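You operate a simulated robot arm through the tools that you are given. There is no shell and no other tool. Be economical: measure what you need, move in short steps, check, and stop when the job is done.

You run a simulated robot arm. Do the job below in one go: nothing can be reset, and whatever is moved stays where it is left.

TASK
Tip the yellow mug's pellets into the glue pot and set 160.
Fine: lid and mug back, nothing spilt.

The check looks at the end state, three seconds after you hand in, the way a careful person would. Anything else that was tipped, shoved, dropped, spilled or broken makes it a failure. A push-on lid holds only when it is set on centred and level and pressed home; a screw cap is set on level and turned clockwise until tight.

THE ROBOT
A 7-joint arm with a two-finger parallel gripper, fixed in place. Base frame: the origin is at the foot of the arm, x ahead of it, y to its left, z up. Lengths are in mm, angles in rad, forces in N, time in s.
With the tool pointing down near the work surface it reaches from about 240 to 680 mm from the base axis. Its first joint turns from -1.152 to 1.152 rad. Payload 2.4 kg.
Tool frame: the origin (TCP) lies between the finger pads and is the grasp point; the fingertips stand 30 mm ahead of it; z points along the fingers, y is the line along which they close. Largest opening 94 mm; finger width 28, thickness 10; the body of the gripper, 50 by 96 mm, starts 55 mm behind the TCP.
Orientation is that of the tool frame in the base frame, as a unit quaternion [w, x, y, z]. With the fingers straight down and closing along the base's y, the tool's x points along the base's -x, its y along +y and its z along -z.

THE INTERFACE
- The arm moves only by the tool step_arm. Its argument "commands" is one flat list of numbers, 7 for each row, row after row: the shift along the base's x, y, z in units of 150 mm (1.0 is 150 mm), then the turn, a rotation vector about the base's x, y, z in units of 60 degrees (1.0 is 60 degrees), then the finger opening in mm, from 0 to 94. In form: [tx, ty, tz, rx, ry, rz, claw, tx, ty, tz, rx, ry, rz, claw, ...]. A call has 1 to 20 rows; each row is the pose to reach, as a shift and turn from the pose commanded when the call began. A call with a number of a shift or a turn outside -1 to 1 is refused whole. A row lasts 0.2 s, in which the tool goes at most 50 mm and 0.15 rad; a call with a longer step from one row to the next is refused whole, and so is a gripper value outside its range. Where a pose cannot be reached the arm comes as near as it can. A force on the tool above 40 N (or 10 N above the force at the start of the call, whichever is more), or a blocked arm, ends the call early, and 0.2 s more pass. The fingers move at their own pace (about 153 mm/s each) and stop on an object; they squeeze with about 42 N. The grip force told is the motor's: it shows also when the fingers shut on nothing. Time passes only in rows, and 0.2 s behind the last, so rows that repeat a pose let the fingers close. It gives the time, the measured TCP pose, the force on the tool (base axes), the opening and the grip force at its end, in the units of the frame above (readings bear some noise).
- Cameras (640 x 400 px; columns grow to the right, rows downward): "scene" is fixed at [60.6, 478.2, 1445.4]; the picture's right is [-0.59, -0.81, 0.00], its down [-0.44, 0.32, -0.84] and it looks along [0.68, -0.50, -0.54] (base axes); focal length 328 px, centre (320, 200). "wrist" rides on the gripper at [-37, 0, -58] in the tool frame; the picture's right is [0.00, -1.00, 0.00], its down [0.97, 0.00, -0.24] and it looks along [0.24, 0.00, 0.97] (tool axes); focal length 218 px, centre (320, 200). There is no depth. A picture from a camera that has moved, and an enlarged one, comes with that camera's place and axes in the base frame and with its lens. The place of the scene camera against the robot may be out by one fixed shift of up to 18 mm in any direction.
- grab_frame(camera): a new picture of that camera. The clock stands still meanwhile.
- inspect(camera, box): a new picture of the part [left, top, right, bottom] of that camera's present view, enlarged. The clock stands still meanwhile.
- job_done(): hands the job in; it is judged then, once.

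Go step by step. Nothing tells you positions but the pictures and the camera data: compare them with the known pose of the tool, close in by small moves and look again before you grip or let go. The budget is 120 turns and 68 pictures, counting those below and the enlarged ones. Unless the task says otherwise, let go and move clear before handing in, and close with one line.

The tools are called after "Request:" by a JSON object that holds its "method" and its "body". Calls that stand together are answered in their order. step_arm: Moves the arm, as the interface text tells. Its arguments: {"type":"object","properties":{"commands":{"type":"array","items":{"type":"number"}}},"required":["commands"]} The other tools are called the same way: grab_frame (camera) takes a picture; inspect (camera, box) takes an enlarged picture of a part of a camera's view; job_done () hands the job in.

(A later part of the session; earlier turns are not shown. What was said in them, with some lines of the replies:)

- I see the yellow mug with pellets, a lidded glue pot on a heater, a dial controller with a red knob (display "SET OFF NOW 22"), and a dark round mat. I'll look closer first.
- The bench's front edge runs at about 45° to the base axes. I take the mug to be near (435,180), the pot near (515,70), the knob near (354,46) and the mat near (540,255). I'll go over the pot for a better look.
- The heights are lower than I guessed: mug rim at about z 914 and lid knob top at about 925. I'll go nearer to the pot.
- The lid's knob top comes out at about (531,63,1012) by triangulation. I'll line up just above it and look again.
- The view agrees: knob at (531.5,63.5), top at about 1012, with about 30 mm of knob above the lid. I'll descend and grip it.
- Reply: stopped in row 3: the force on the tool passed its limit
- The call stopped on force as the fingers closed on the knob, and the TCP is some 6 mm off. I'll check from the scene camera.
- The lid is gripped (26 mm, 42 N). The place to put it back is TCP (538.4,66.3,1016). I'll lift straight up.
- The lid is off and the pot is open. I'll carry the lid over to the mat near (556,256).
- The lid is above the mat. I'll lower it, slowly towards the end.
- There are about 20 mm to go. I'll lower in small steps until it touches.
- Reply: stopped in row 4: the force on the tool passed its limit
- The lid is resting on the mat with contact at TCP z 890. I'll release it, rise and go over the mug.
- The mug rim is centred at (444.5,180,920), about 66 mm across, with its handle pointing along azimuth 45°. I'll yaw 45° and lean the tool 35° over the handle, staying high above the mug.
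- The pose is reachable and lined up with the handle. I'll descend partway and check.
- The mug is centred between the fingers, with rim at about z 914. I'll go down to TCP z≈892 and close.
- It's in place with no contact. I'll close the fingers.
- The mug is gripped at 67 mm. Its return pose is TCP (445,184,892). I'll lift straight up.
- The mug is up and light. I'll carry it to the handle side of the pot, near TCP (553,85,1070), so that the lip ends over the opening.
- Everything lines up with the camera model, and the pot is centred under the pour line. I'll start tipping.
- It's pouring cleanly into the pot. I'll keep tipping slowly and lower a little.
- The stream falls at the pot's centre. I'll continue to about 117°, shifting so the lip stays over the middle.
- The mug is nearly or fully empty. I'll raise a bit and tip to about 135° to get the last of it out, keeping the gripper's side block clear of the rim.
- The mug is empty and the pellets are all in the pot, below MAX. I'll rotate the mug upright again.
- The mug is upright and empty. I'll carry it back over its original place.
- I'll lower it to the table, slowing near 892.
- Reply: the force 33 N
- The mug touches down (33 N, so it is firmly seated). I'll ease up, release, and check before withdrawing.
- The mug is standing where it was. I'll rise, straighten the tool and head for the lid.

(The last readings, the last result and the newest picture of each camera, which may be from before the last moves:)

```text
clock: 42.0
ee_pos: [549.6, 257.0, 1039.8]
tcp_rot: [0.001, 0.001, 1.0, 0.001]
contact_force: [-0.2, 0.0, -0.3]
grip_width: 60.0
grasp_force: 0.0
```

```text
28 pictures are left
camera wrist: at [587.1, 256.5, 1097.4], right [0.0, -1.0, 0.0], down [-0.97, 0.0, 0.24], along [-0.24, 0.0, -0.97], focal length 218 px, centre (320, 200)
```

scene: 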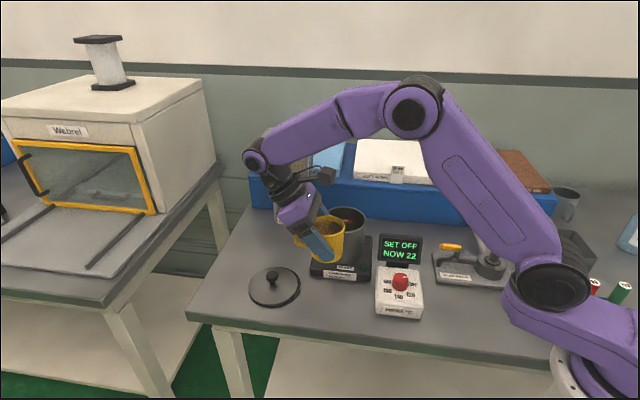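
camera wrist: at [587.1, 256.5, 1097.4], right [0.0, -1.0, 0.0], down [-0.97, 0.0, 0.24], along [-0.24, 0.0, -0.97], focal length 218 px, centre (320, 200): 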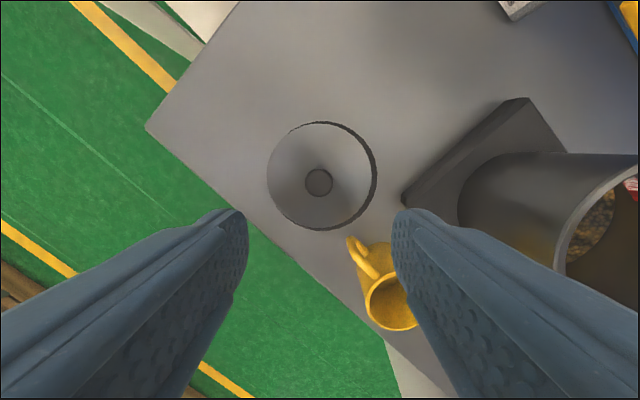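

The lid knob is at about (554,257.5) with its top at about z 886. I'll descend partway and check the alignment.

Request:
{"method": "step_arm", "body": {"commands": [0.02, 0.002, -0.25, 0, 0, 0, 60, 0.029, 0.004, -0.5, 0, 0, 0, 60, 0.029, 0.004, -0.67, 0, 0, 0, 60, 0.029, 0.004, -0.67, 0, 0, 0, 60]}}

Request:
{"method": "grab_frame", "body": {"camera": "wrist"}}

```text
clock: 43.0
ee_pos: [554.4, 258.9, 938.8]
tcp_rot: [0.0, 0.0, 1.0, 0.001]
contact_force: [-0.2, 0.1, -0.6]
grip_width: 60.0
grasp_force: 0.0
```

```text
27 pictures are left
camera wrist: at [591.0, 257.7, 997.5], right [0.0, -1.0, 0.0], down [-0.97, 0.0, 0.24], along [-0.24, 0.0, -0.97], focal length 218 px, centre (320, 200)
```

wrist: 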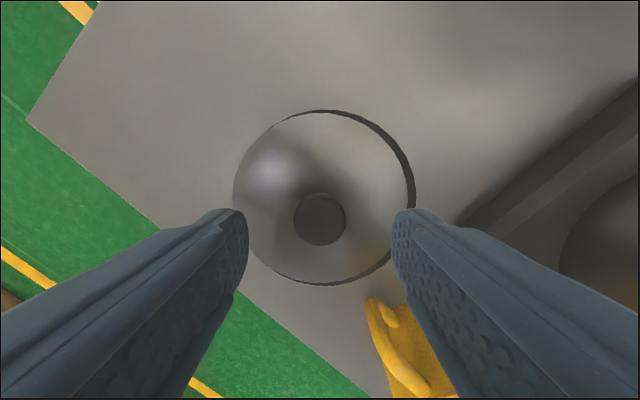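

Request:
{"method": "step_arm", "body": {"commands": [-0.01, -0.006, -0.15, 0, 0, 0, 60, -0.01, -0.006, -0.3, 0, 0, 0, 60, -0.01, -0.006, -0.3, 0, 0, 0, 60, -0.01, -0.006, -0.3, 0, 0, 0, 40, -0.01, -0.006, -0.3, 0, 0, 0, 20, -0.01, -0.006, -0.3, 0, 0, 0, 20]}}

Request:
{"method": "inspect", "body": {"camera": "scene", "box": [220, 200, 360, 320]}}

Request:
{"method": "grab_frame", "body": {"camera": "wrist"}}

```text
clock: 44.4
ee_pos: [553.8, 258.7, 893.4]
tcp_rot: [0.0, 0.0, 1.0, 0.001]
contact_force: [0.6, -0.4, 0.3]
grip_width: 25.0
grasp_force: 41.8
```

```text
3.33 times, centred on (290, 260) of scene
camera zoom: at [60.6, 478.2, 1445.4], right [-0.59, -0.81, 0.0], down [-0.44, 0.32, -0.84], along [0.68, -0.5, -0.54], focal length 1093 px, centre (420, 0)
```

zoom: 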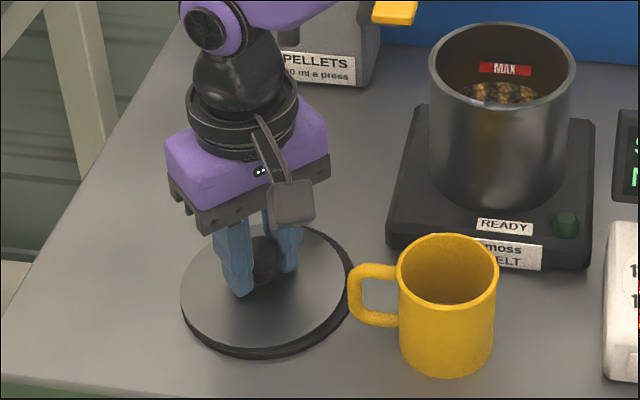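

```text
25 pictures are left
camera wrist: at [590.1, 257.7, 951.1], right [0.0, -1.0, 0.0], down [-0.97, 0.0, 0.24], along [-0.24, 0.0, -0.97], focal length 218 px, centre (320, 200)
```

wrist: 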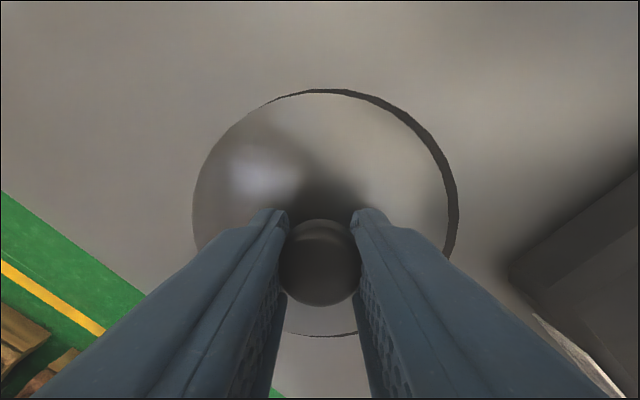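

The lid knob is gripped centrally with the tool vertical. I'll lift and carry it to the pot.

Request:
{"method": "step_arm", "body": {"commands": [0, 0, 0.07, 0, 0, 0, 20, 0, 0, 0.25, 0, 0, 0, 20, 0, 0, 0.5, 0, 0, 0, 20, 0, 0, 0.8, 0, 0, 0, 20, 0, 0, 1, 0, 0, 0, 20, 0, 0, 1, 0, 0, 0, 20]}}

Request:
{"method": "step_arm", "body": {"commands": [0, -0.05, 0.2, 0, 0, 0, 20, -0.04, -0.3, 0.25, 0, 0, 0, 20, -0.08, -0.55, 0.25, 0, 0, 0, 20, -0.12, -0.8, 0.25, 0, 0, 0, 20, -0.143, -1, 0.25, 0, 0, 0, 20, -0.143, -1, 0.25, 0, 0, 0, 20]}}

Request:
{"method": "step_arm", "body": {"commands": [0, -0.15, 0, 0, 0, 0, 20, 0, -0.25, 0, 0, 0, 0, 20, 0, -0.293, 0, 0, 0, 0, 20, 0, -0.293, -0.1, 0, 0, 0, 20, 0, -0.293, -0.2, 0, 0, 0, 20, 0, -0.293, -0.2, 0, 0, 0, 20]}}

Request:
{"method": "inspect", "body": {"camera": "scene", "box": [270, 130, 430, 290]}}

Request:
{"method": "grab_frame", "body": {"camera": "wrist"}}

```text
clock: 45.8
ee_pos: [553.0, 253.9, 1045.4]
tcp_rot: [0.0, 0.0, 1.0, 0.001]
contact_force: [0.3, -0.3, -1.6]
grip_width: 24.6
grasp_force: 41.9
```

```text
clock: 47.2
ee_pos: [530.1, 107.2, 1081.6]
tcp_rot: [0.001, 0.0, 1.0, 0.001]
contact_force: [0.2, 0.1, -1.2]
grip_width: 24.8
grasp_force: 41.8
```

```text
clock: 48.6
ee_pos: [532.3, 64.3, 1050.4]
tcp_rot: [0.0, 0.0, 1.0, 0.001]
contact_force: [0.2, -0.9, -1.1]
grip_width: 24.9
grasp_force: 41.8
```

```text
2.50 times, centred on (350, 210) of scene
camera zoom: at [60.6, 478.3, 1445.4], right [-0.59, -0.81, 0.0], down [-0.44, 0.32, -0.84], along [0.68, -0.5, -0.54], focal length 820 px, centre (245, 175)
```

zoom: 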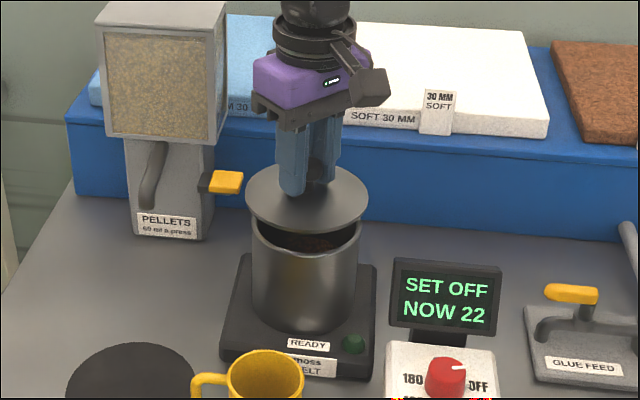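

```text
23 pictures are left
camera wrist: at [568.0, 64.5, 1107.8], right [0.0, -1.0, 0.0], down [-0.97, 0.0, 0.24], along [-0.24, 0.0, -0.97], focal length 218 px, centre (320, 200)
```

wrist: 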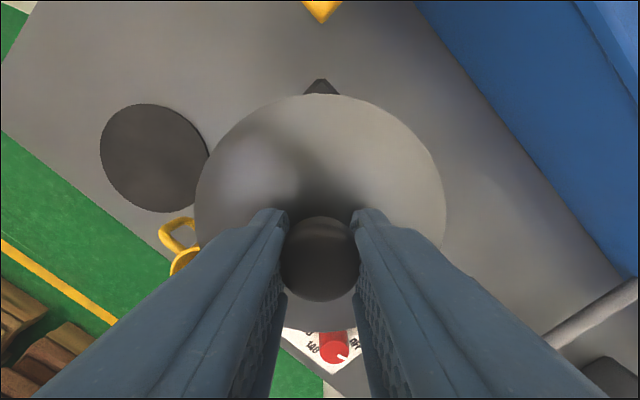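

The lid lines up with its original image position. I'll lower it to just above the seat.

Request:
{"method": "step_arm", "body": {"commands": [0, 0, -0.08, 0, 0, 0, 20, 0, 0, -0.14, 0, 0, 0, 20, 0, 0, -0.16, 0, 0, 0, 20, 0, 0, -0.16, 0, 0, 0, 20]}}

Request:
{"method": "inspect", "body": {"camera": "scene", "box": [270, 130, 430, 290]}}

Request:
{"method": "inspect", "body": {"camera": "scene", "box": [310, 180, 390, 240]}}

```text
clock: 49.6
ee_pos: [531.6, 63.2, 1027.0]
tcp_rot: [0.0, 0.001, 1.0, 0.001]
contact_force: [-0.7, 0.5, -1.1]
grip_width: 24.7
grasp_force: 42.1
```

```text
2.50 times, centred on (350, 210) of scene
camera zoom: at [60.6, 478.3, 1445.4], right [-0.59, -0.81, 0.0], down [-0.44, 0.32, -0.84], along [0.68, -0.5, -0.54], focal length 820 px, centre (245, 175)
```

zoom: 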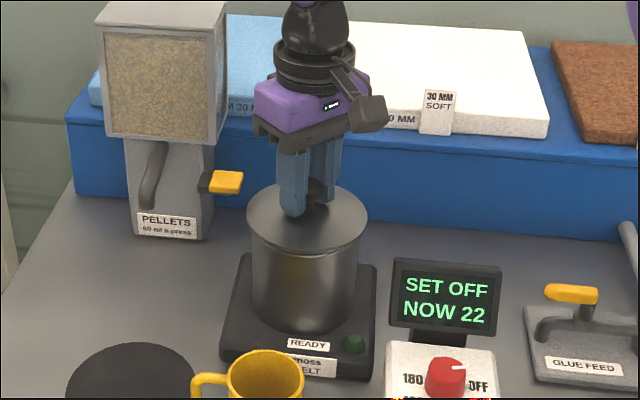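

```text
6.67 times, centred on (350, 210) of scene
camera zoom: at [60.6, 478.3, 1445.4], right [-0.59, -0.81, 0.0], down [-0.44, 0.32, -0.84], along [0.68, -0.5, -0.54], focal length 2186 px, centre (120, 133)
```

zoom: 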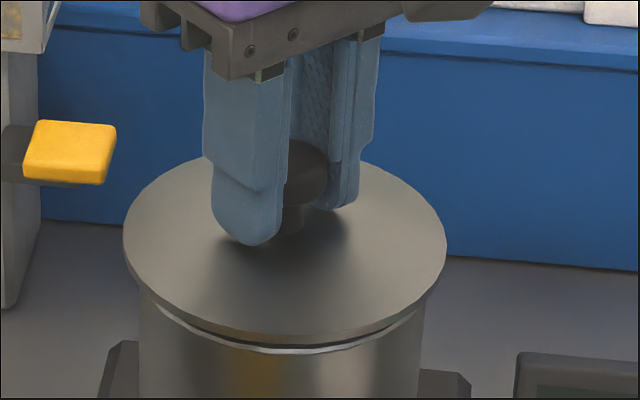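

It is well centred, with a few mm to go. I'll lower in small steps and press home.

Request:
{"method": "step_arm", "body": {"commands": [0, 0, -0.02, 0, 0, 0, 20, 0, 0, -0.035, 0, 0, 0, 20, 0, 0, -0.05, 0, 0, 0, 20, 0, 0, -0.06, 0, 0, 0, 20, 0, 0, -0.07, 0, 0, 0, 20]}}

Request:
{"method": "inspect", "body": {"camera": "scene", "box": [310, 180, 390, 240]}}

```text
clock: 50.8
ee_pos: [534.0, 62.8, 1020.9]
tcp_rot: [0.005, 0.0, 1.0, 0.001]
contact_force: [-0.2, -0.4, 2.2]
grip_width: 24.8
grasp_force: 42.2
stopped in row 5: the force on the tool passed its limit (the readings are from after the stop); the commanded pose is now the measured one
```

```text
6.67 times, centred on (350, 210) of scene
camera zoom: at [60.5, 478.3, 1445.4], right [-0.59, -0.81, 0.0], down [-0.44, 0.32, -0.84], along [0.68, -0.5, -0.54], focal length 2186 px, centre (120, 133)
```

zoom: 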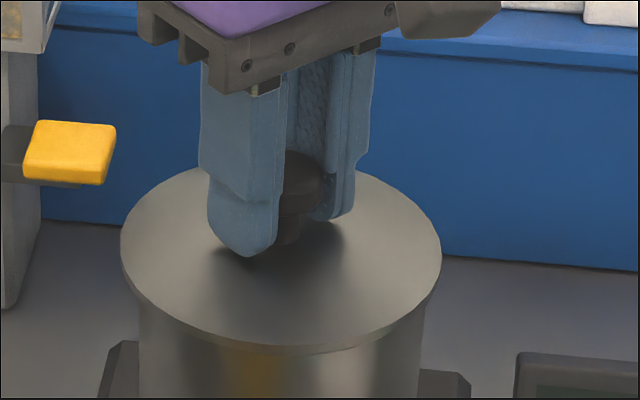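

The lid is seated. I'll release, rise and compare with the original picture.

Request:
{"method": "step_arm", "body": {"commands": [0, 0, 0.01, 0, 0, 0, 60, 0, 0, 0.01, 0, 0, 0, 60, 0, 0, 0.15, 0, 0, 0, 60, 0, 0, 0.27, 0, 0, 0, 60, 0, 0, 0.27, 0, 0, 0, 60]}}

Request:
{"method": "inspect", "body": {"camera": "scene", "box": [270, 130, 430, 290]}}

Request:
{"method": "grab_frame", "body": {"camera": "wrist"}}

```text
clock: 52.0
ee_pos: [533.1, 62.9, 1059.0]
tcp_rot: [0.003, 0.0, 1.0, 0.001]
contact_force: [0.2, -0.4, 0.3]
grip_width: 59.9
grasp_force: 0.1
```

```text
2.50 times, centred on (350, 210) of scene
camera zoom: at [60.6, 478.2, 1445.4], right [-0.59, -0.81, 0.0], down [-0.44, 0.32, -0.84], along [0.68, -0.5, -0.54], focal length 820 px, centre (245, 175)
```

zoom: 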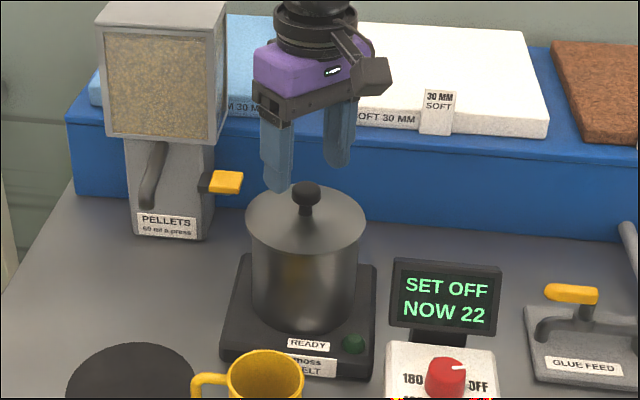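

```text
18 pictures are left
camera wrist: at [569.2, 63.3, 1117.1], right [0.0, -1.0, 0.0], down [-0.97, 0.0, 0.23], along [-0.23, 0.0, -0.97], focal length 218 px, centre (320, 200)
```

wrist: 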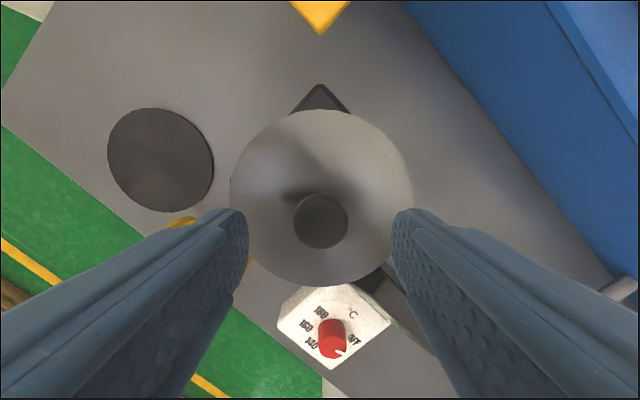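

Position and height match the original to within about 1 mm. I'll check the rim gap closely.

Request:
{"method": "inspect", "body": {"camera": "scene", "box": [310, 195, 380, 250]}}

```text
7.27 times, centred on (345, 222) of scene
camera zoom: at [60.6, 478.2, 1445.4], right [-0.59, -0.81, 0.0], down [-0.44, 0.32, -0.84], along [0.68, -0.5, -0.54], focal length 2385 px, centre (138, 36)
```

zoom: 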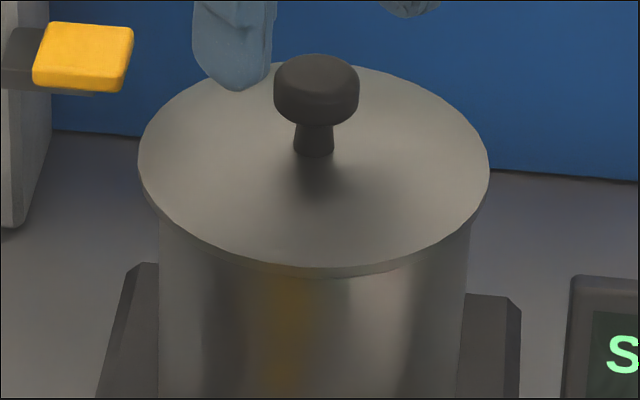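

The lid is level and centred. Now the heat knob: I'll move above it for a look.

Request:
{"method": "step_arm", "body": {"commands": [-0.1, 0, 0.1, 0, 0, 0, 60, -0.35, -0.03, 0.1, 0, 0, 0, 60, -0.65, -0.06, 0.1, 0, 0, 0, 60, -0.95, -0.1, 0.1, 0, 0, 0, 60]}}

Request:
{"method": "step_arm", "body": {"commands": [-0.15, 0, -0.15, 0, 0, 0, 60, -0.22, 0, -0.35, 0, 0, 0, 60, -0.22, 0, -0.5, 0, 0, 0, 60, -0.22, 0, -0.5, 0, 0, 0, 60]}}

Request:
{"method": "grab_frame", "body": {"camera": "wrist"}}

```text
clock: 53.0
ee_pos: [384.6, 45.4, 1074.0]
tcp_rot: [0.004, 0.0, 1.0, 0.001]
contact_force: [-0.4, 0.7, -0.4]
grip_width: 59.8
grasp_force: 0.0
```

```text
clock: 54.0
ee_pos: [354.3, 45.4, 1000.4]
tcp_rot: [0.003, 0.0, 1.0, 0.001]
contact_force: [0.3, 0.5, -0.7]
grip_width: 60.2
grasp_force: 0.2
```

```text
16 pictures are left
camera wrist: at [391.3, 44.9, 1058.9], right [0.0, -1.0, 0.0], down [-0.97, 0.0, 0.23], along [-0.23, 0.0, -0.97], focal length 218 px, centre (320, 200)
```

wrist: 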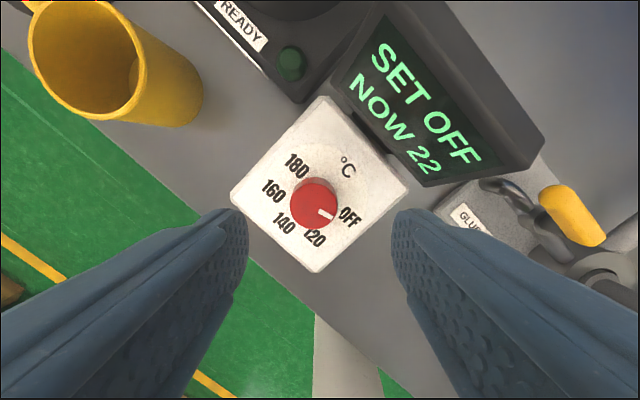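

The knob top is at about (354,48.5,912), about 31 mm across. OFF→160 is about 165° clockwise, so I'll pre-turn the gripper +80° first.

Request:
{"method": "step_arm", "body": {"commands": [0, 0.005, 0, 0, 0, 0.12, 60, 0, 0.01, 0, 0, 0, 0.24, 60, 0, 0.015, 0, 0, 0, 0.36, 60, 0, 0.02, 0, 0, 0, 0.48, 60, 0, 0.02, 0, 0, 0, 0.6, 60, 0, 0.02, 0, 0, 0, 0.72, 60, 0, 0.02, 0, 0, 0, 0.84, 60, 0, 0.02, 0, 0, 0, 0.96, 60, 0, 0.02, 0, 0, 0, 0.96, 60]}}

Request:
{"method": "step_arm", "body": {"commands": [0, 0, 0, 0, 0, 0.12, 60, 0, 0, 0, 0, 0, 0.24, 60, 0, 0, 0, 0, 0, 0.37, 60, 0, 0, 0, 0, 0, 0.37, 60]}}

Request:
{"method": "grab_frame", "body": {"camera": "wrist"}}

```text
clock: 56.0
ee_pos: [356.9, 50.4, 1001.2]
tcp_rot: [0.003, -0.483, 0.875, 0.003]
contact_force: [-0.2, -0.3, -0.4]
grip_width: 60.0
grasp_force: 0.0
```

```text
clock: 57.0
ee_pos: [356.5, 51.9, 1000.5]
tcp_rot: [0.002, -0.642, 0.766, 0.002]
contact_force: [-0.5, -0.5, -0.6]
grip_width: 59.8
grasp_force: 0.0
```

```text
15 pictures are left
camera wrist: at [362.9, 87.6, 1059.3], right [0.98, -0.17, 0.0], down [-0.17, -0.96, 0.23], along [-0.04, -0.23, -0.97], focal length 218 px, centre (320, 200)
```

wrist: 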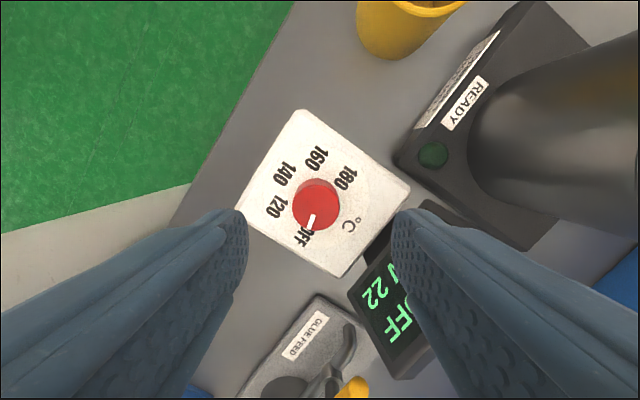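

The knob is at (353,49). I'll shift slightly and descend to it.

Request:
{"method": "step_arm", "body": {"commands": [-0.022, -0.017, -0.15, 0, 0, 0, 54, -0.022, -0.017, -0.3, 0, 0, 0, 54, -0.022, -0.017, -0.42, 0, 0, 0, 54, -0.022, -0.017, -0.46, 0, 0, 0, 54, -0.022, -0.017, -0.46, 0, 0, 0, 54]}}

Request:
{"method": "inspect", "body": {"camera": "scene", "box": [350, 220, 450, 320]}}

Request:
{"method": "grab_frame", "body": {"camera": "wrist"}}

```text
clock: 58.2
ee_pos: [353.3, 49.5, 931.8]
tcp_rot: [0.001, -0.641, 0.767, 0.003]
contact_force: [-1.2, 0.0, 0.1]
grip_width: 54.0
grasp_force: 0.1
```

```text
4.00 times, centred on (400, 270) of scene
camera zoom: at [60.6, 478.2, 1445.4], right [-0.59, -0.81, 0.0], down [-0.44, 0.32, -0.84], along [0.68, -0.5, -0.54], focal length 1312 px, centre (0, -80)
```

zoom: 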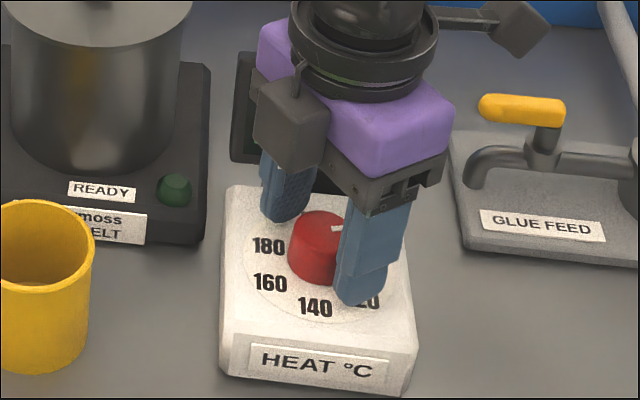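

```text
13 pictures are left
camera wrist: at [360.2, 85.7, 989.6], right [0.98, -0.18, 0.0], down [-0.17, -0.96, 0.23], along [-0.04, -0.23, -0.97], focal length 218 px, centre (320, 200)
```

wrist: 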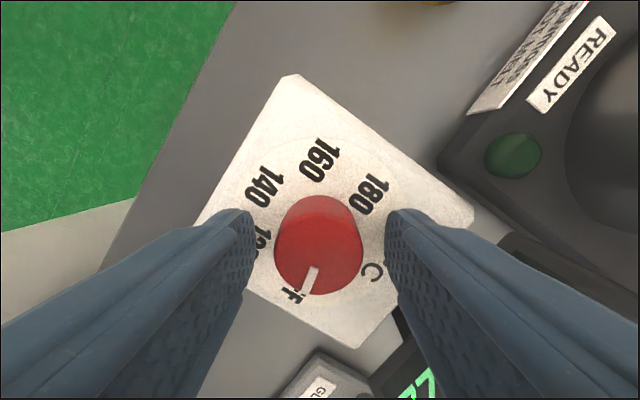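

The fingers straddle the knob well. I'll lower 3 mm and close.

Request:
{"method": "step_arm", "body": {"commands": [0, 0, -0.02, 0, 0, 0, 54, 0, 0, -0.02, 0, 0, 0, 30, 0, 0, -0.02, 0, 0, 0, 20, 0, 0, -0.02, 0, 0, 0, 20]}}

```text
clock: 59.2
ee_pos: [353.4, 49.0, 927.8]
tcp_rot: [0.002, -0.642, 0.767, 0.003]
contact_force: [-7.1, 2.6, 10.0]
grip_width: 33.0
grasp_force: 45.0
```

The knob is gripped at 33 mm. I'll relax the side load slightly and turn clockwise.

Request:
{"method": "step_arm", "body": {"commands": [-0.008, 0.002, 0.01, 0, 0, 0, 20, -0.008, 0.002, 0.01, 0, 0, -0.12, 20, -0.008, 0.002, 0.01, 0, 0, -0.24, 20, -0.008, 0.002, 0.01, 0, 0, -0.36, 20, -0.008, 0.002, 0.01, 0, 0, -0.48, 20, -0.008, 0.002, 0.01, 0, 0, -0.6, 20, -0.008, 0.002, 0.01, 0, 0, -0.72, 20, -0.008, 0.002, 0.01, 0, 0, -0.84, 20, -0.008, 0.002, 0.01, 0, 0, -0.96, 20, -0.008, 0.002, 0.01, 0, 0, -0.96, 20]}}

Request:
{"method": "inspect", "body": {"camera": "scene", "box": [350, 220, 450, 320]}}

```text
clock: 61.4
ee_pos: [353.5, 48.4, 930.5]
tcp_rot: [0.003, -0.193, 0.981, 0.002]
contact_force: [1.7, 1.9, -25.3]
grip_width: 32.7
grasp_force: 45.7
```

```text
4.00 times, centred on (400, 270) of scene
camera zoom: at [60.9, 478.3, 1445.4], right [-0.59, -0.81, 0.0], down [-0.44, 0.32, -0.84], along [0.68, -0.5, -0.54], focal length 1312 px, centre (0, -80)
```

zoom: 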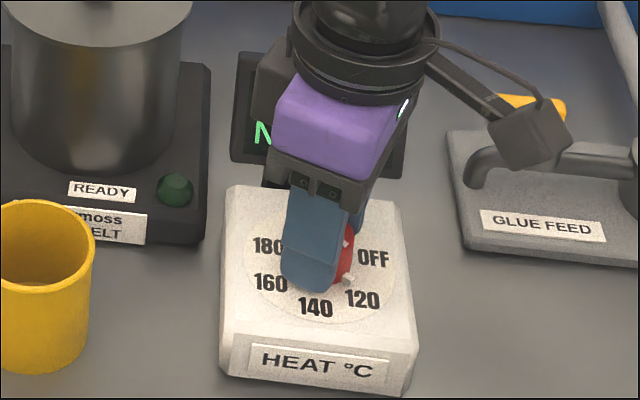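

The pointer is at about 120. I'll relax the upward pull a touch and keep turning.

Request:
{"method": "step_arm", "body": {"commands": [0, 0, -0.009, 0, 0, 0, 20, 0, 0, -0.009, 0, 0, -0.12, 20, 0, 0, -0.009, 0, 0, -0.24, 20, 0, 0, -0.009, 0, 0, -0.36, 20, 0, 0, -0.009, 0, 0, -0.48, 20, 0, 0, -0.009, 0, 0, -0.6, 20, 0, 0, -0.009, 0, 0, -0.72, 20, 0, 0, -0.009, 0, 0, -0.84, 20, 0, 0, -0.009, 0, 0, -0.96, 20, 0, 0, -0.009, 0, 0, -0.96, 20]}}

Request:
{"method": "inspect", "body": {"camera": "scene", "box": [350, 220, 450, 320]}}

```text
clock: 62.0
ee_pos: [353.8, 49.4, 931.1]
tcp_rot: [0.004, -0.151, 0.989, 0.001]
contact_force: [-4.3, 0.6, 9.5]
grip_width: 32.8
grasp_force: 45.6
stopped in row 2: the force on the tool passed its limit (the readings are from after the stop); the commanded pose is now the measured one
```

```text
4.00 times, centred on (400, 270) of scene
camera zoom: at [60.3, 478.2, 1445.5], right [-0.59, -0.81, 0.0], down [-0.44, 0.32, -0.84], along [0.68, -0.5, -0.54], focal length 1312 px, centre (0, -80)
```

zoom: 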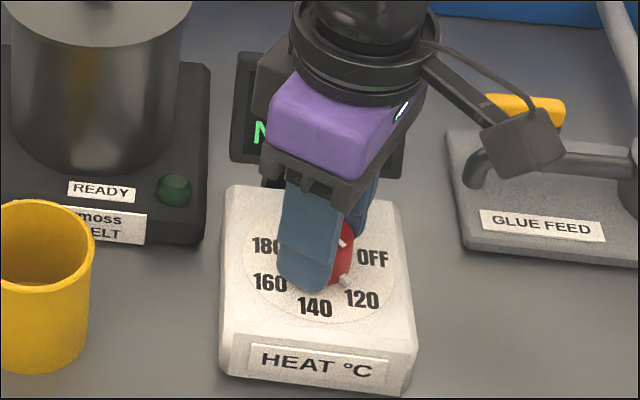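

The force limit tripped from vertical stiffness. I'll open, settle the height, and re-grip before turning on.

Request:
{"method": "step_arm", "body": {"commands": [0, 0, 0, 0, 0, 0, 50, 0, 0, 0.005, 0, 0, 0, 50, 0, 0, 0.005, 0, 0, 0, 50]}}

Request:
{"method": "grab_frame", "body": {"camera": "wrist"}}

```text
clock: 62.8
ee_pos: [354.0, 49.5, 931.8]
tcp_rot: [0.004, -0.149, 0.989, 0.001]
contact_force: [0.0, -0.4, 0.0]
grip_width: 50.1
grasp_force: 0.0
```

```text
10 pictures are left
camera wrist: at [388.0, 59.7, 989.1], right [0.3, -0.96, 0.0], down [-0.93, -0.29, 0.23], along [-0.22, -0.07, -0.97], focal length 218 px, centre (320, 200)
```

wrist: 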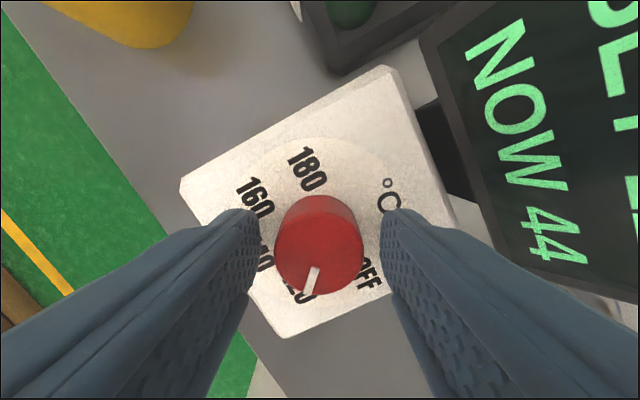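

The pointer is at about 120 (NOW 44, heating). I'll re-grip here and turn on another 57°.

Request:
{"method": "step_arm", "body": {"commands": [0, 0, 0, 0, 0, 0, 20, 0, 0, 0, 0, 0, 0, 20, 0, 0, 0, 0, 0, -0.1, 20, 0, 0, 0, 0, 0, -0.22, 20, 0, 0, 0, 0, 0, -0.34, 20, 0, 0, 0, 0, 0, -0.46, 20, 0, 0, 0, 0, 0, -0.58, 20, 0, 0, 0, 0, 0, -0.7, 20, 0, 0, 0, 0, 0, -0.82, 20, 0, 0, 0, 0, 0, -0.94, 20, 0, 0, 0, 0, 0, -0.94, 20]}}

```text
clock: 65.2
ee_pos: [354.4, 50.0, 932.2]
tcp_rot: [0.006, 0.335, 0.942, -0.001]
contact_force: [-3.5, 9.8, 1.6]
grip_width: 32.5
grasp_force: 44.8
```

Request:
{"method": "step_arm", "body": {"commands": [0, 0, 0, 0, 0, -0.12, 20, 0, 0, 0, 0, 0, -0.24, 20, 0, 0, 0, 0, 0, -0.36, 20, 0, 0, 0, 0, 0, -0.48, 20, 0, 0, 0, 0, 0, -0.6, 20, 0, 0, 0, 0, 0, -0.74, 20, 0, 0, 0, 0, 0, -0.74, 20]}}

Request:
{"method": "grab_frame", "body": {"camera": "wrist"}}

```text
clock: 66.8
ee_pos: [354.0, 49.7, 929.6]
tcp_rot: [0.004, 0.666, 0.746, -0.003]
contact_force: [-2.8, 17.5, 14.9]
grip_width: 32.9
grasp_force: 45.3
```

```text
9 pictures are left
camera wrist: at [356.9, 13.1, 989.2], right [-0.99, -0.11, 0.0], down [-0.11, 0.97, 0.23], along [-0.02, 0.23, -0.97], focal length 218 px, centre (320, 200)
```

wrist: 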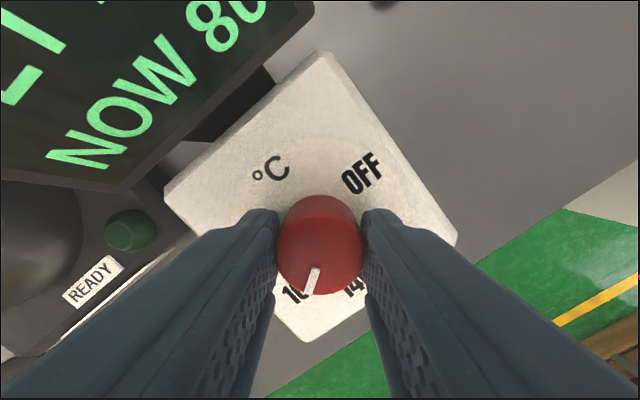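

The pointer is at 160. I'll release, rise and read the display.

Request:
{"method": "step_arm", "body": {"commands": [0, 0, 0, 0, 0, 0, 52, 0, 0, 0, 0, 0, 0, 52, 0, 0, 0.15, 0, 0, 0, 52, 0, 0, 0.4, 0, 0, 0, 52, 0, 0, 0.7, 0, 0, 0, 52, 0, 0, 1, 0, 0, 0, 52, 0, 0, 1, 0, 0, 0, 52]}}

Request:
{"method": "inspect", "body": {"camera": "scene", "box": [350, 220, 450, 320]}}

```text
clock: 68.4
ee_pos: [351.4, 48.1, 1081.2]
tcp_rot: [0.004, 0.666, 0.746, -0.003]
contact_force: [-0.1, -0.2, 0.4]
grip_width: 51.9
grasp_force: 0.1
```

```text
4.00 times, centred on (400, 270) of scene
camera zoom: at [60.6, 478.2, 1445.4], right [-0.59, -0.81, 0.0], down [-0.44, 0.32, -0.84], along [0.68, -0.5, -0.54], focal length 1312 px, centre (0, -80)
```

zoom: 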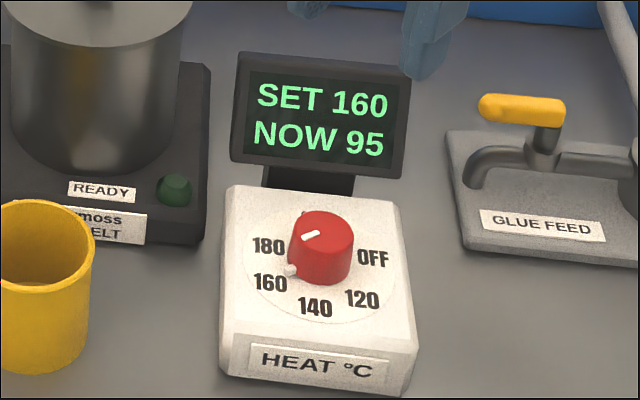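

The display reads SET 160. I'll take a last overview of the scene.

Request:
{"method": "grab_frame", "body": {"camera": "scene"}}

Request:
{"method": "inspect", "body": {"camera": "scene", "box": [230, 180, 400, 320]}}

```text
7 pictures are left
```

scene: 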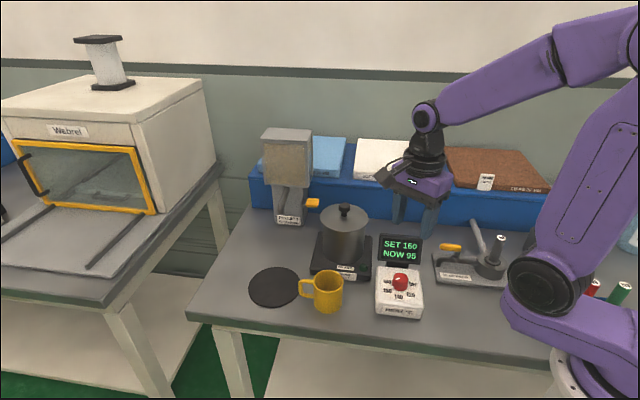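

```text
2.86 times, centred on (315, 250) of scene
camera zoom: at [60.6, 478.2, 1445.4], right [-0.59, -0.81, 0.0], down [-0.44, 0.32, -0.84], along [0.68, -0.5, -0.54], focal length 937 px, centre (334, 57)
```

zoom: 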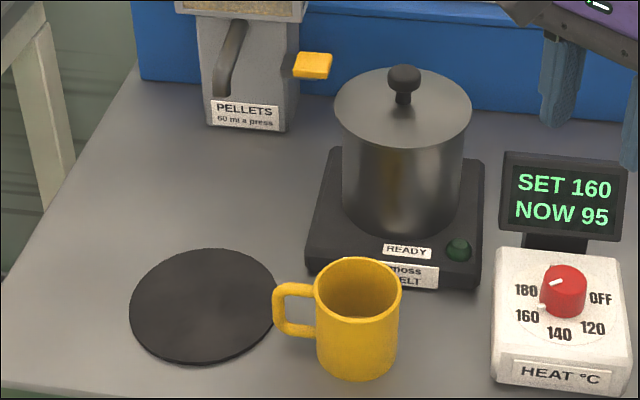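

The lid is on, the mug is back in its place, nothing is spilt, the display reads SET 160 and the arm is clear, so I'm handing in.

Request:
{"method": "job_done", "body": {}}

```text
The job is handed in.
```

The yellow mug's pellets are in the glue pot and the heat is set to 160. The lid is back on, the empty mug is back in its place, and I saw nothing spilt.
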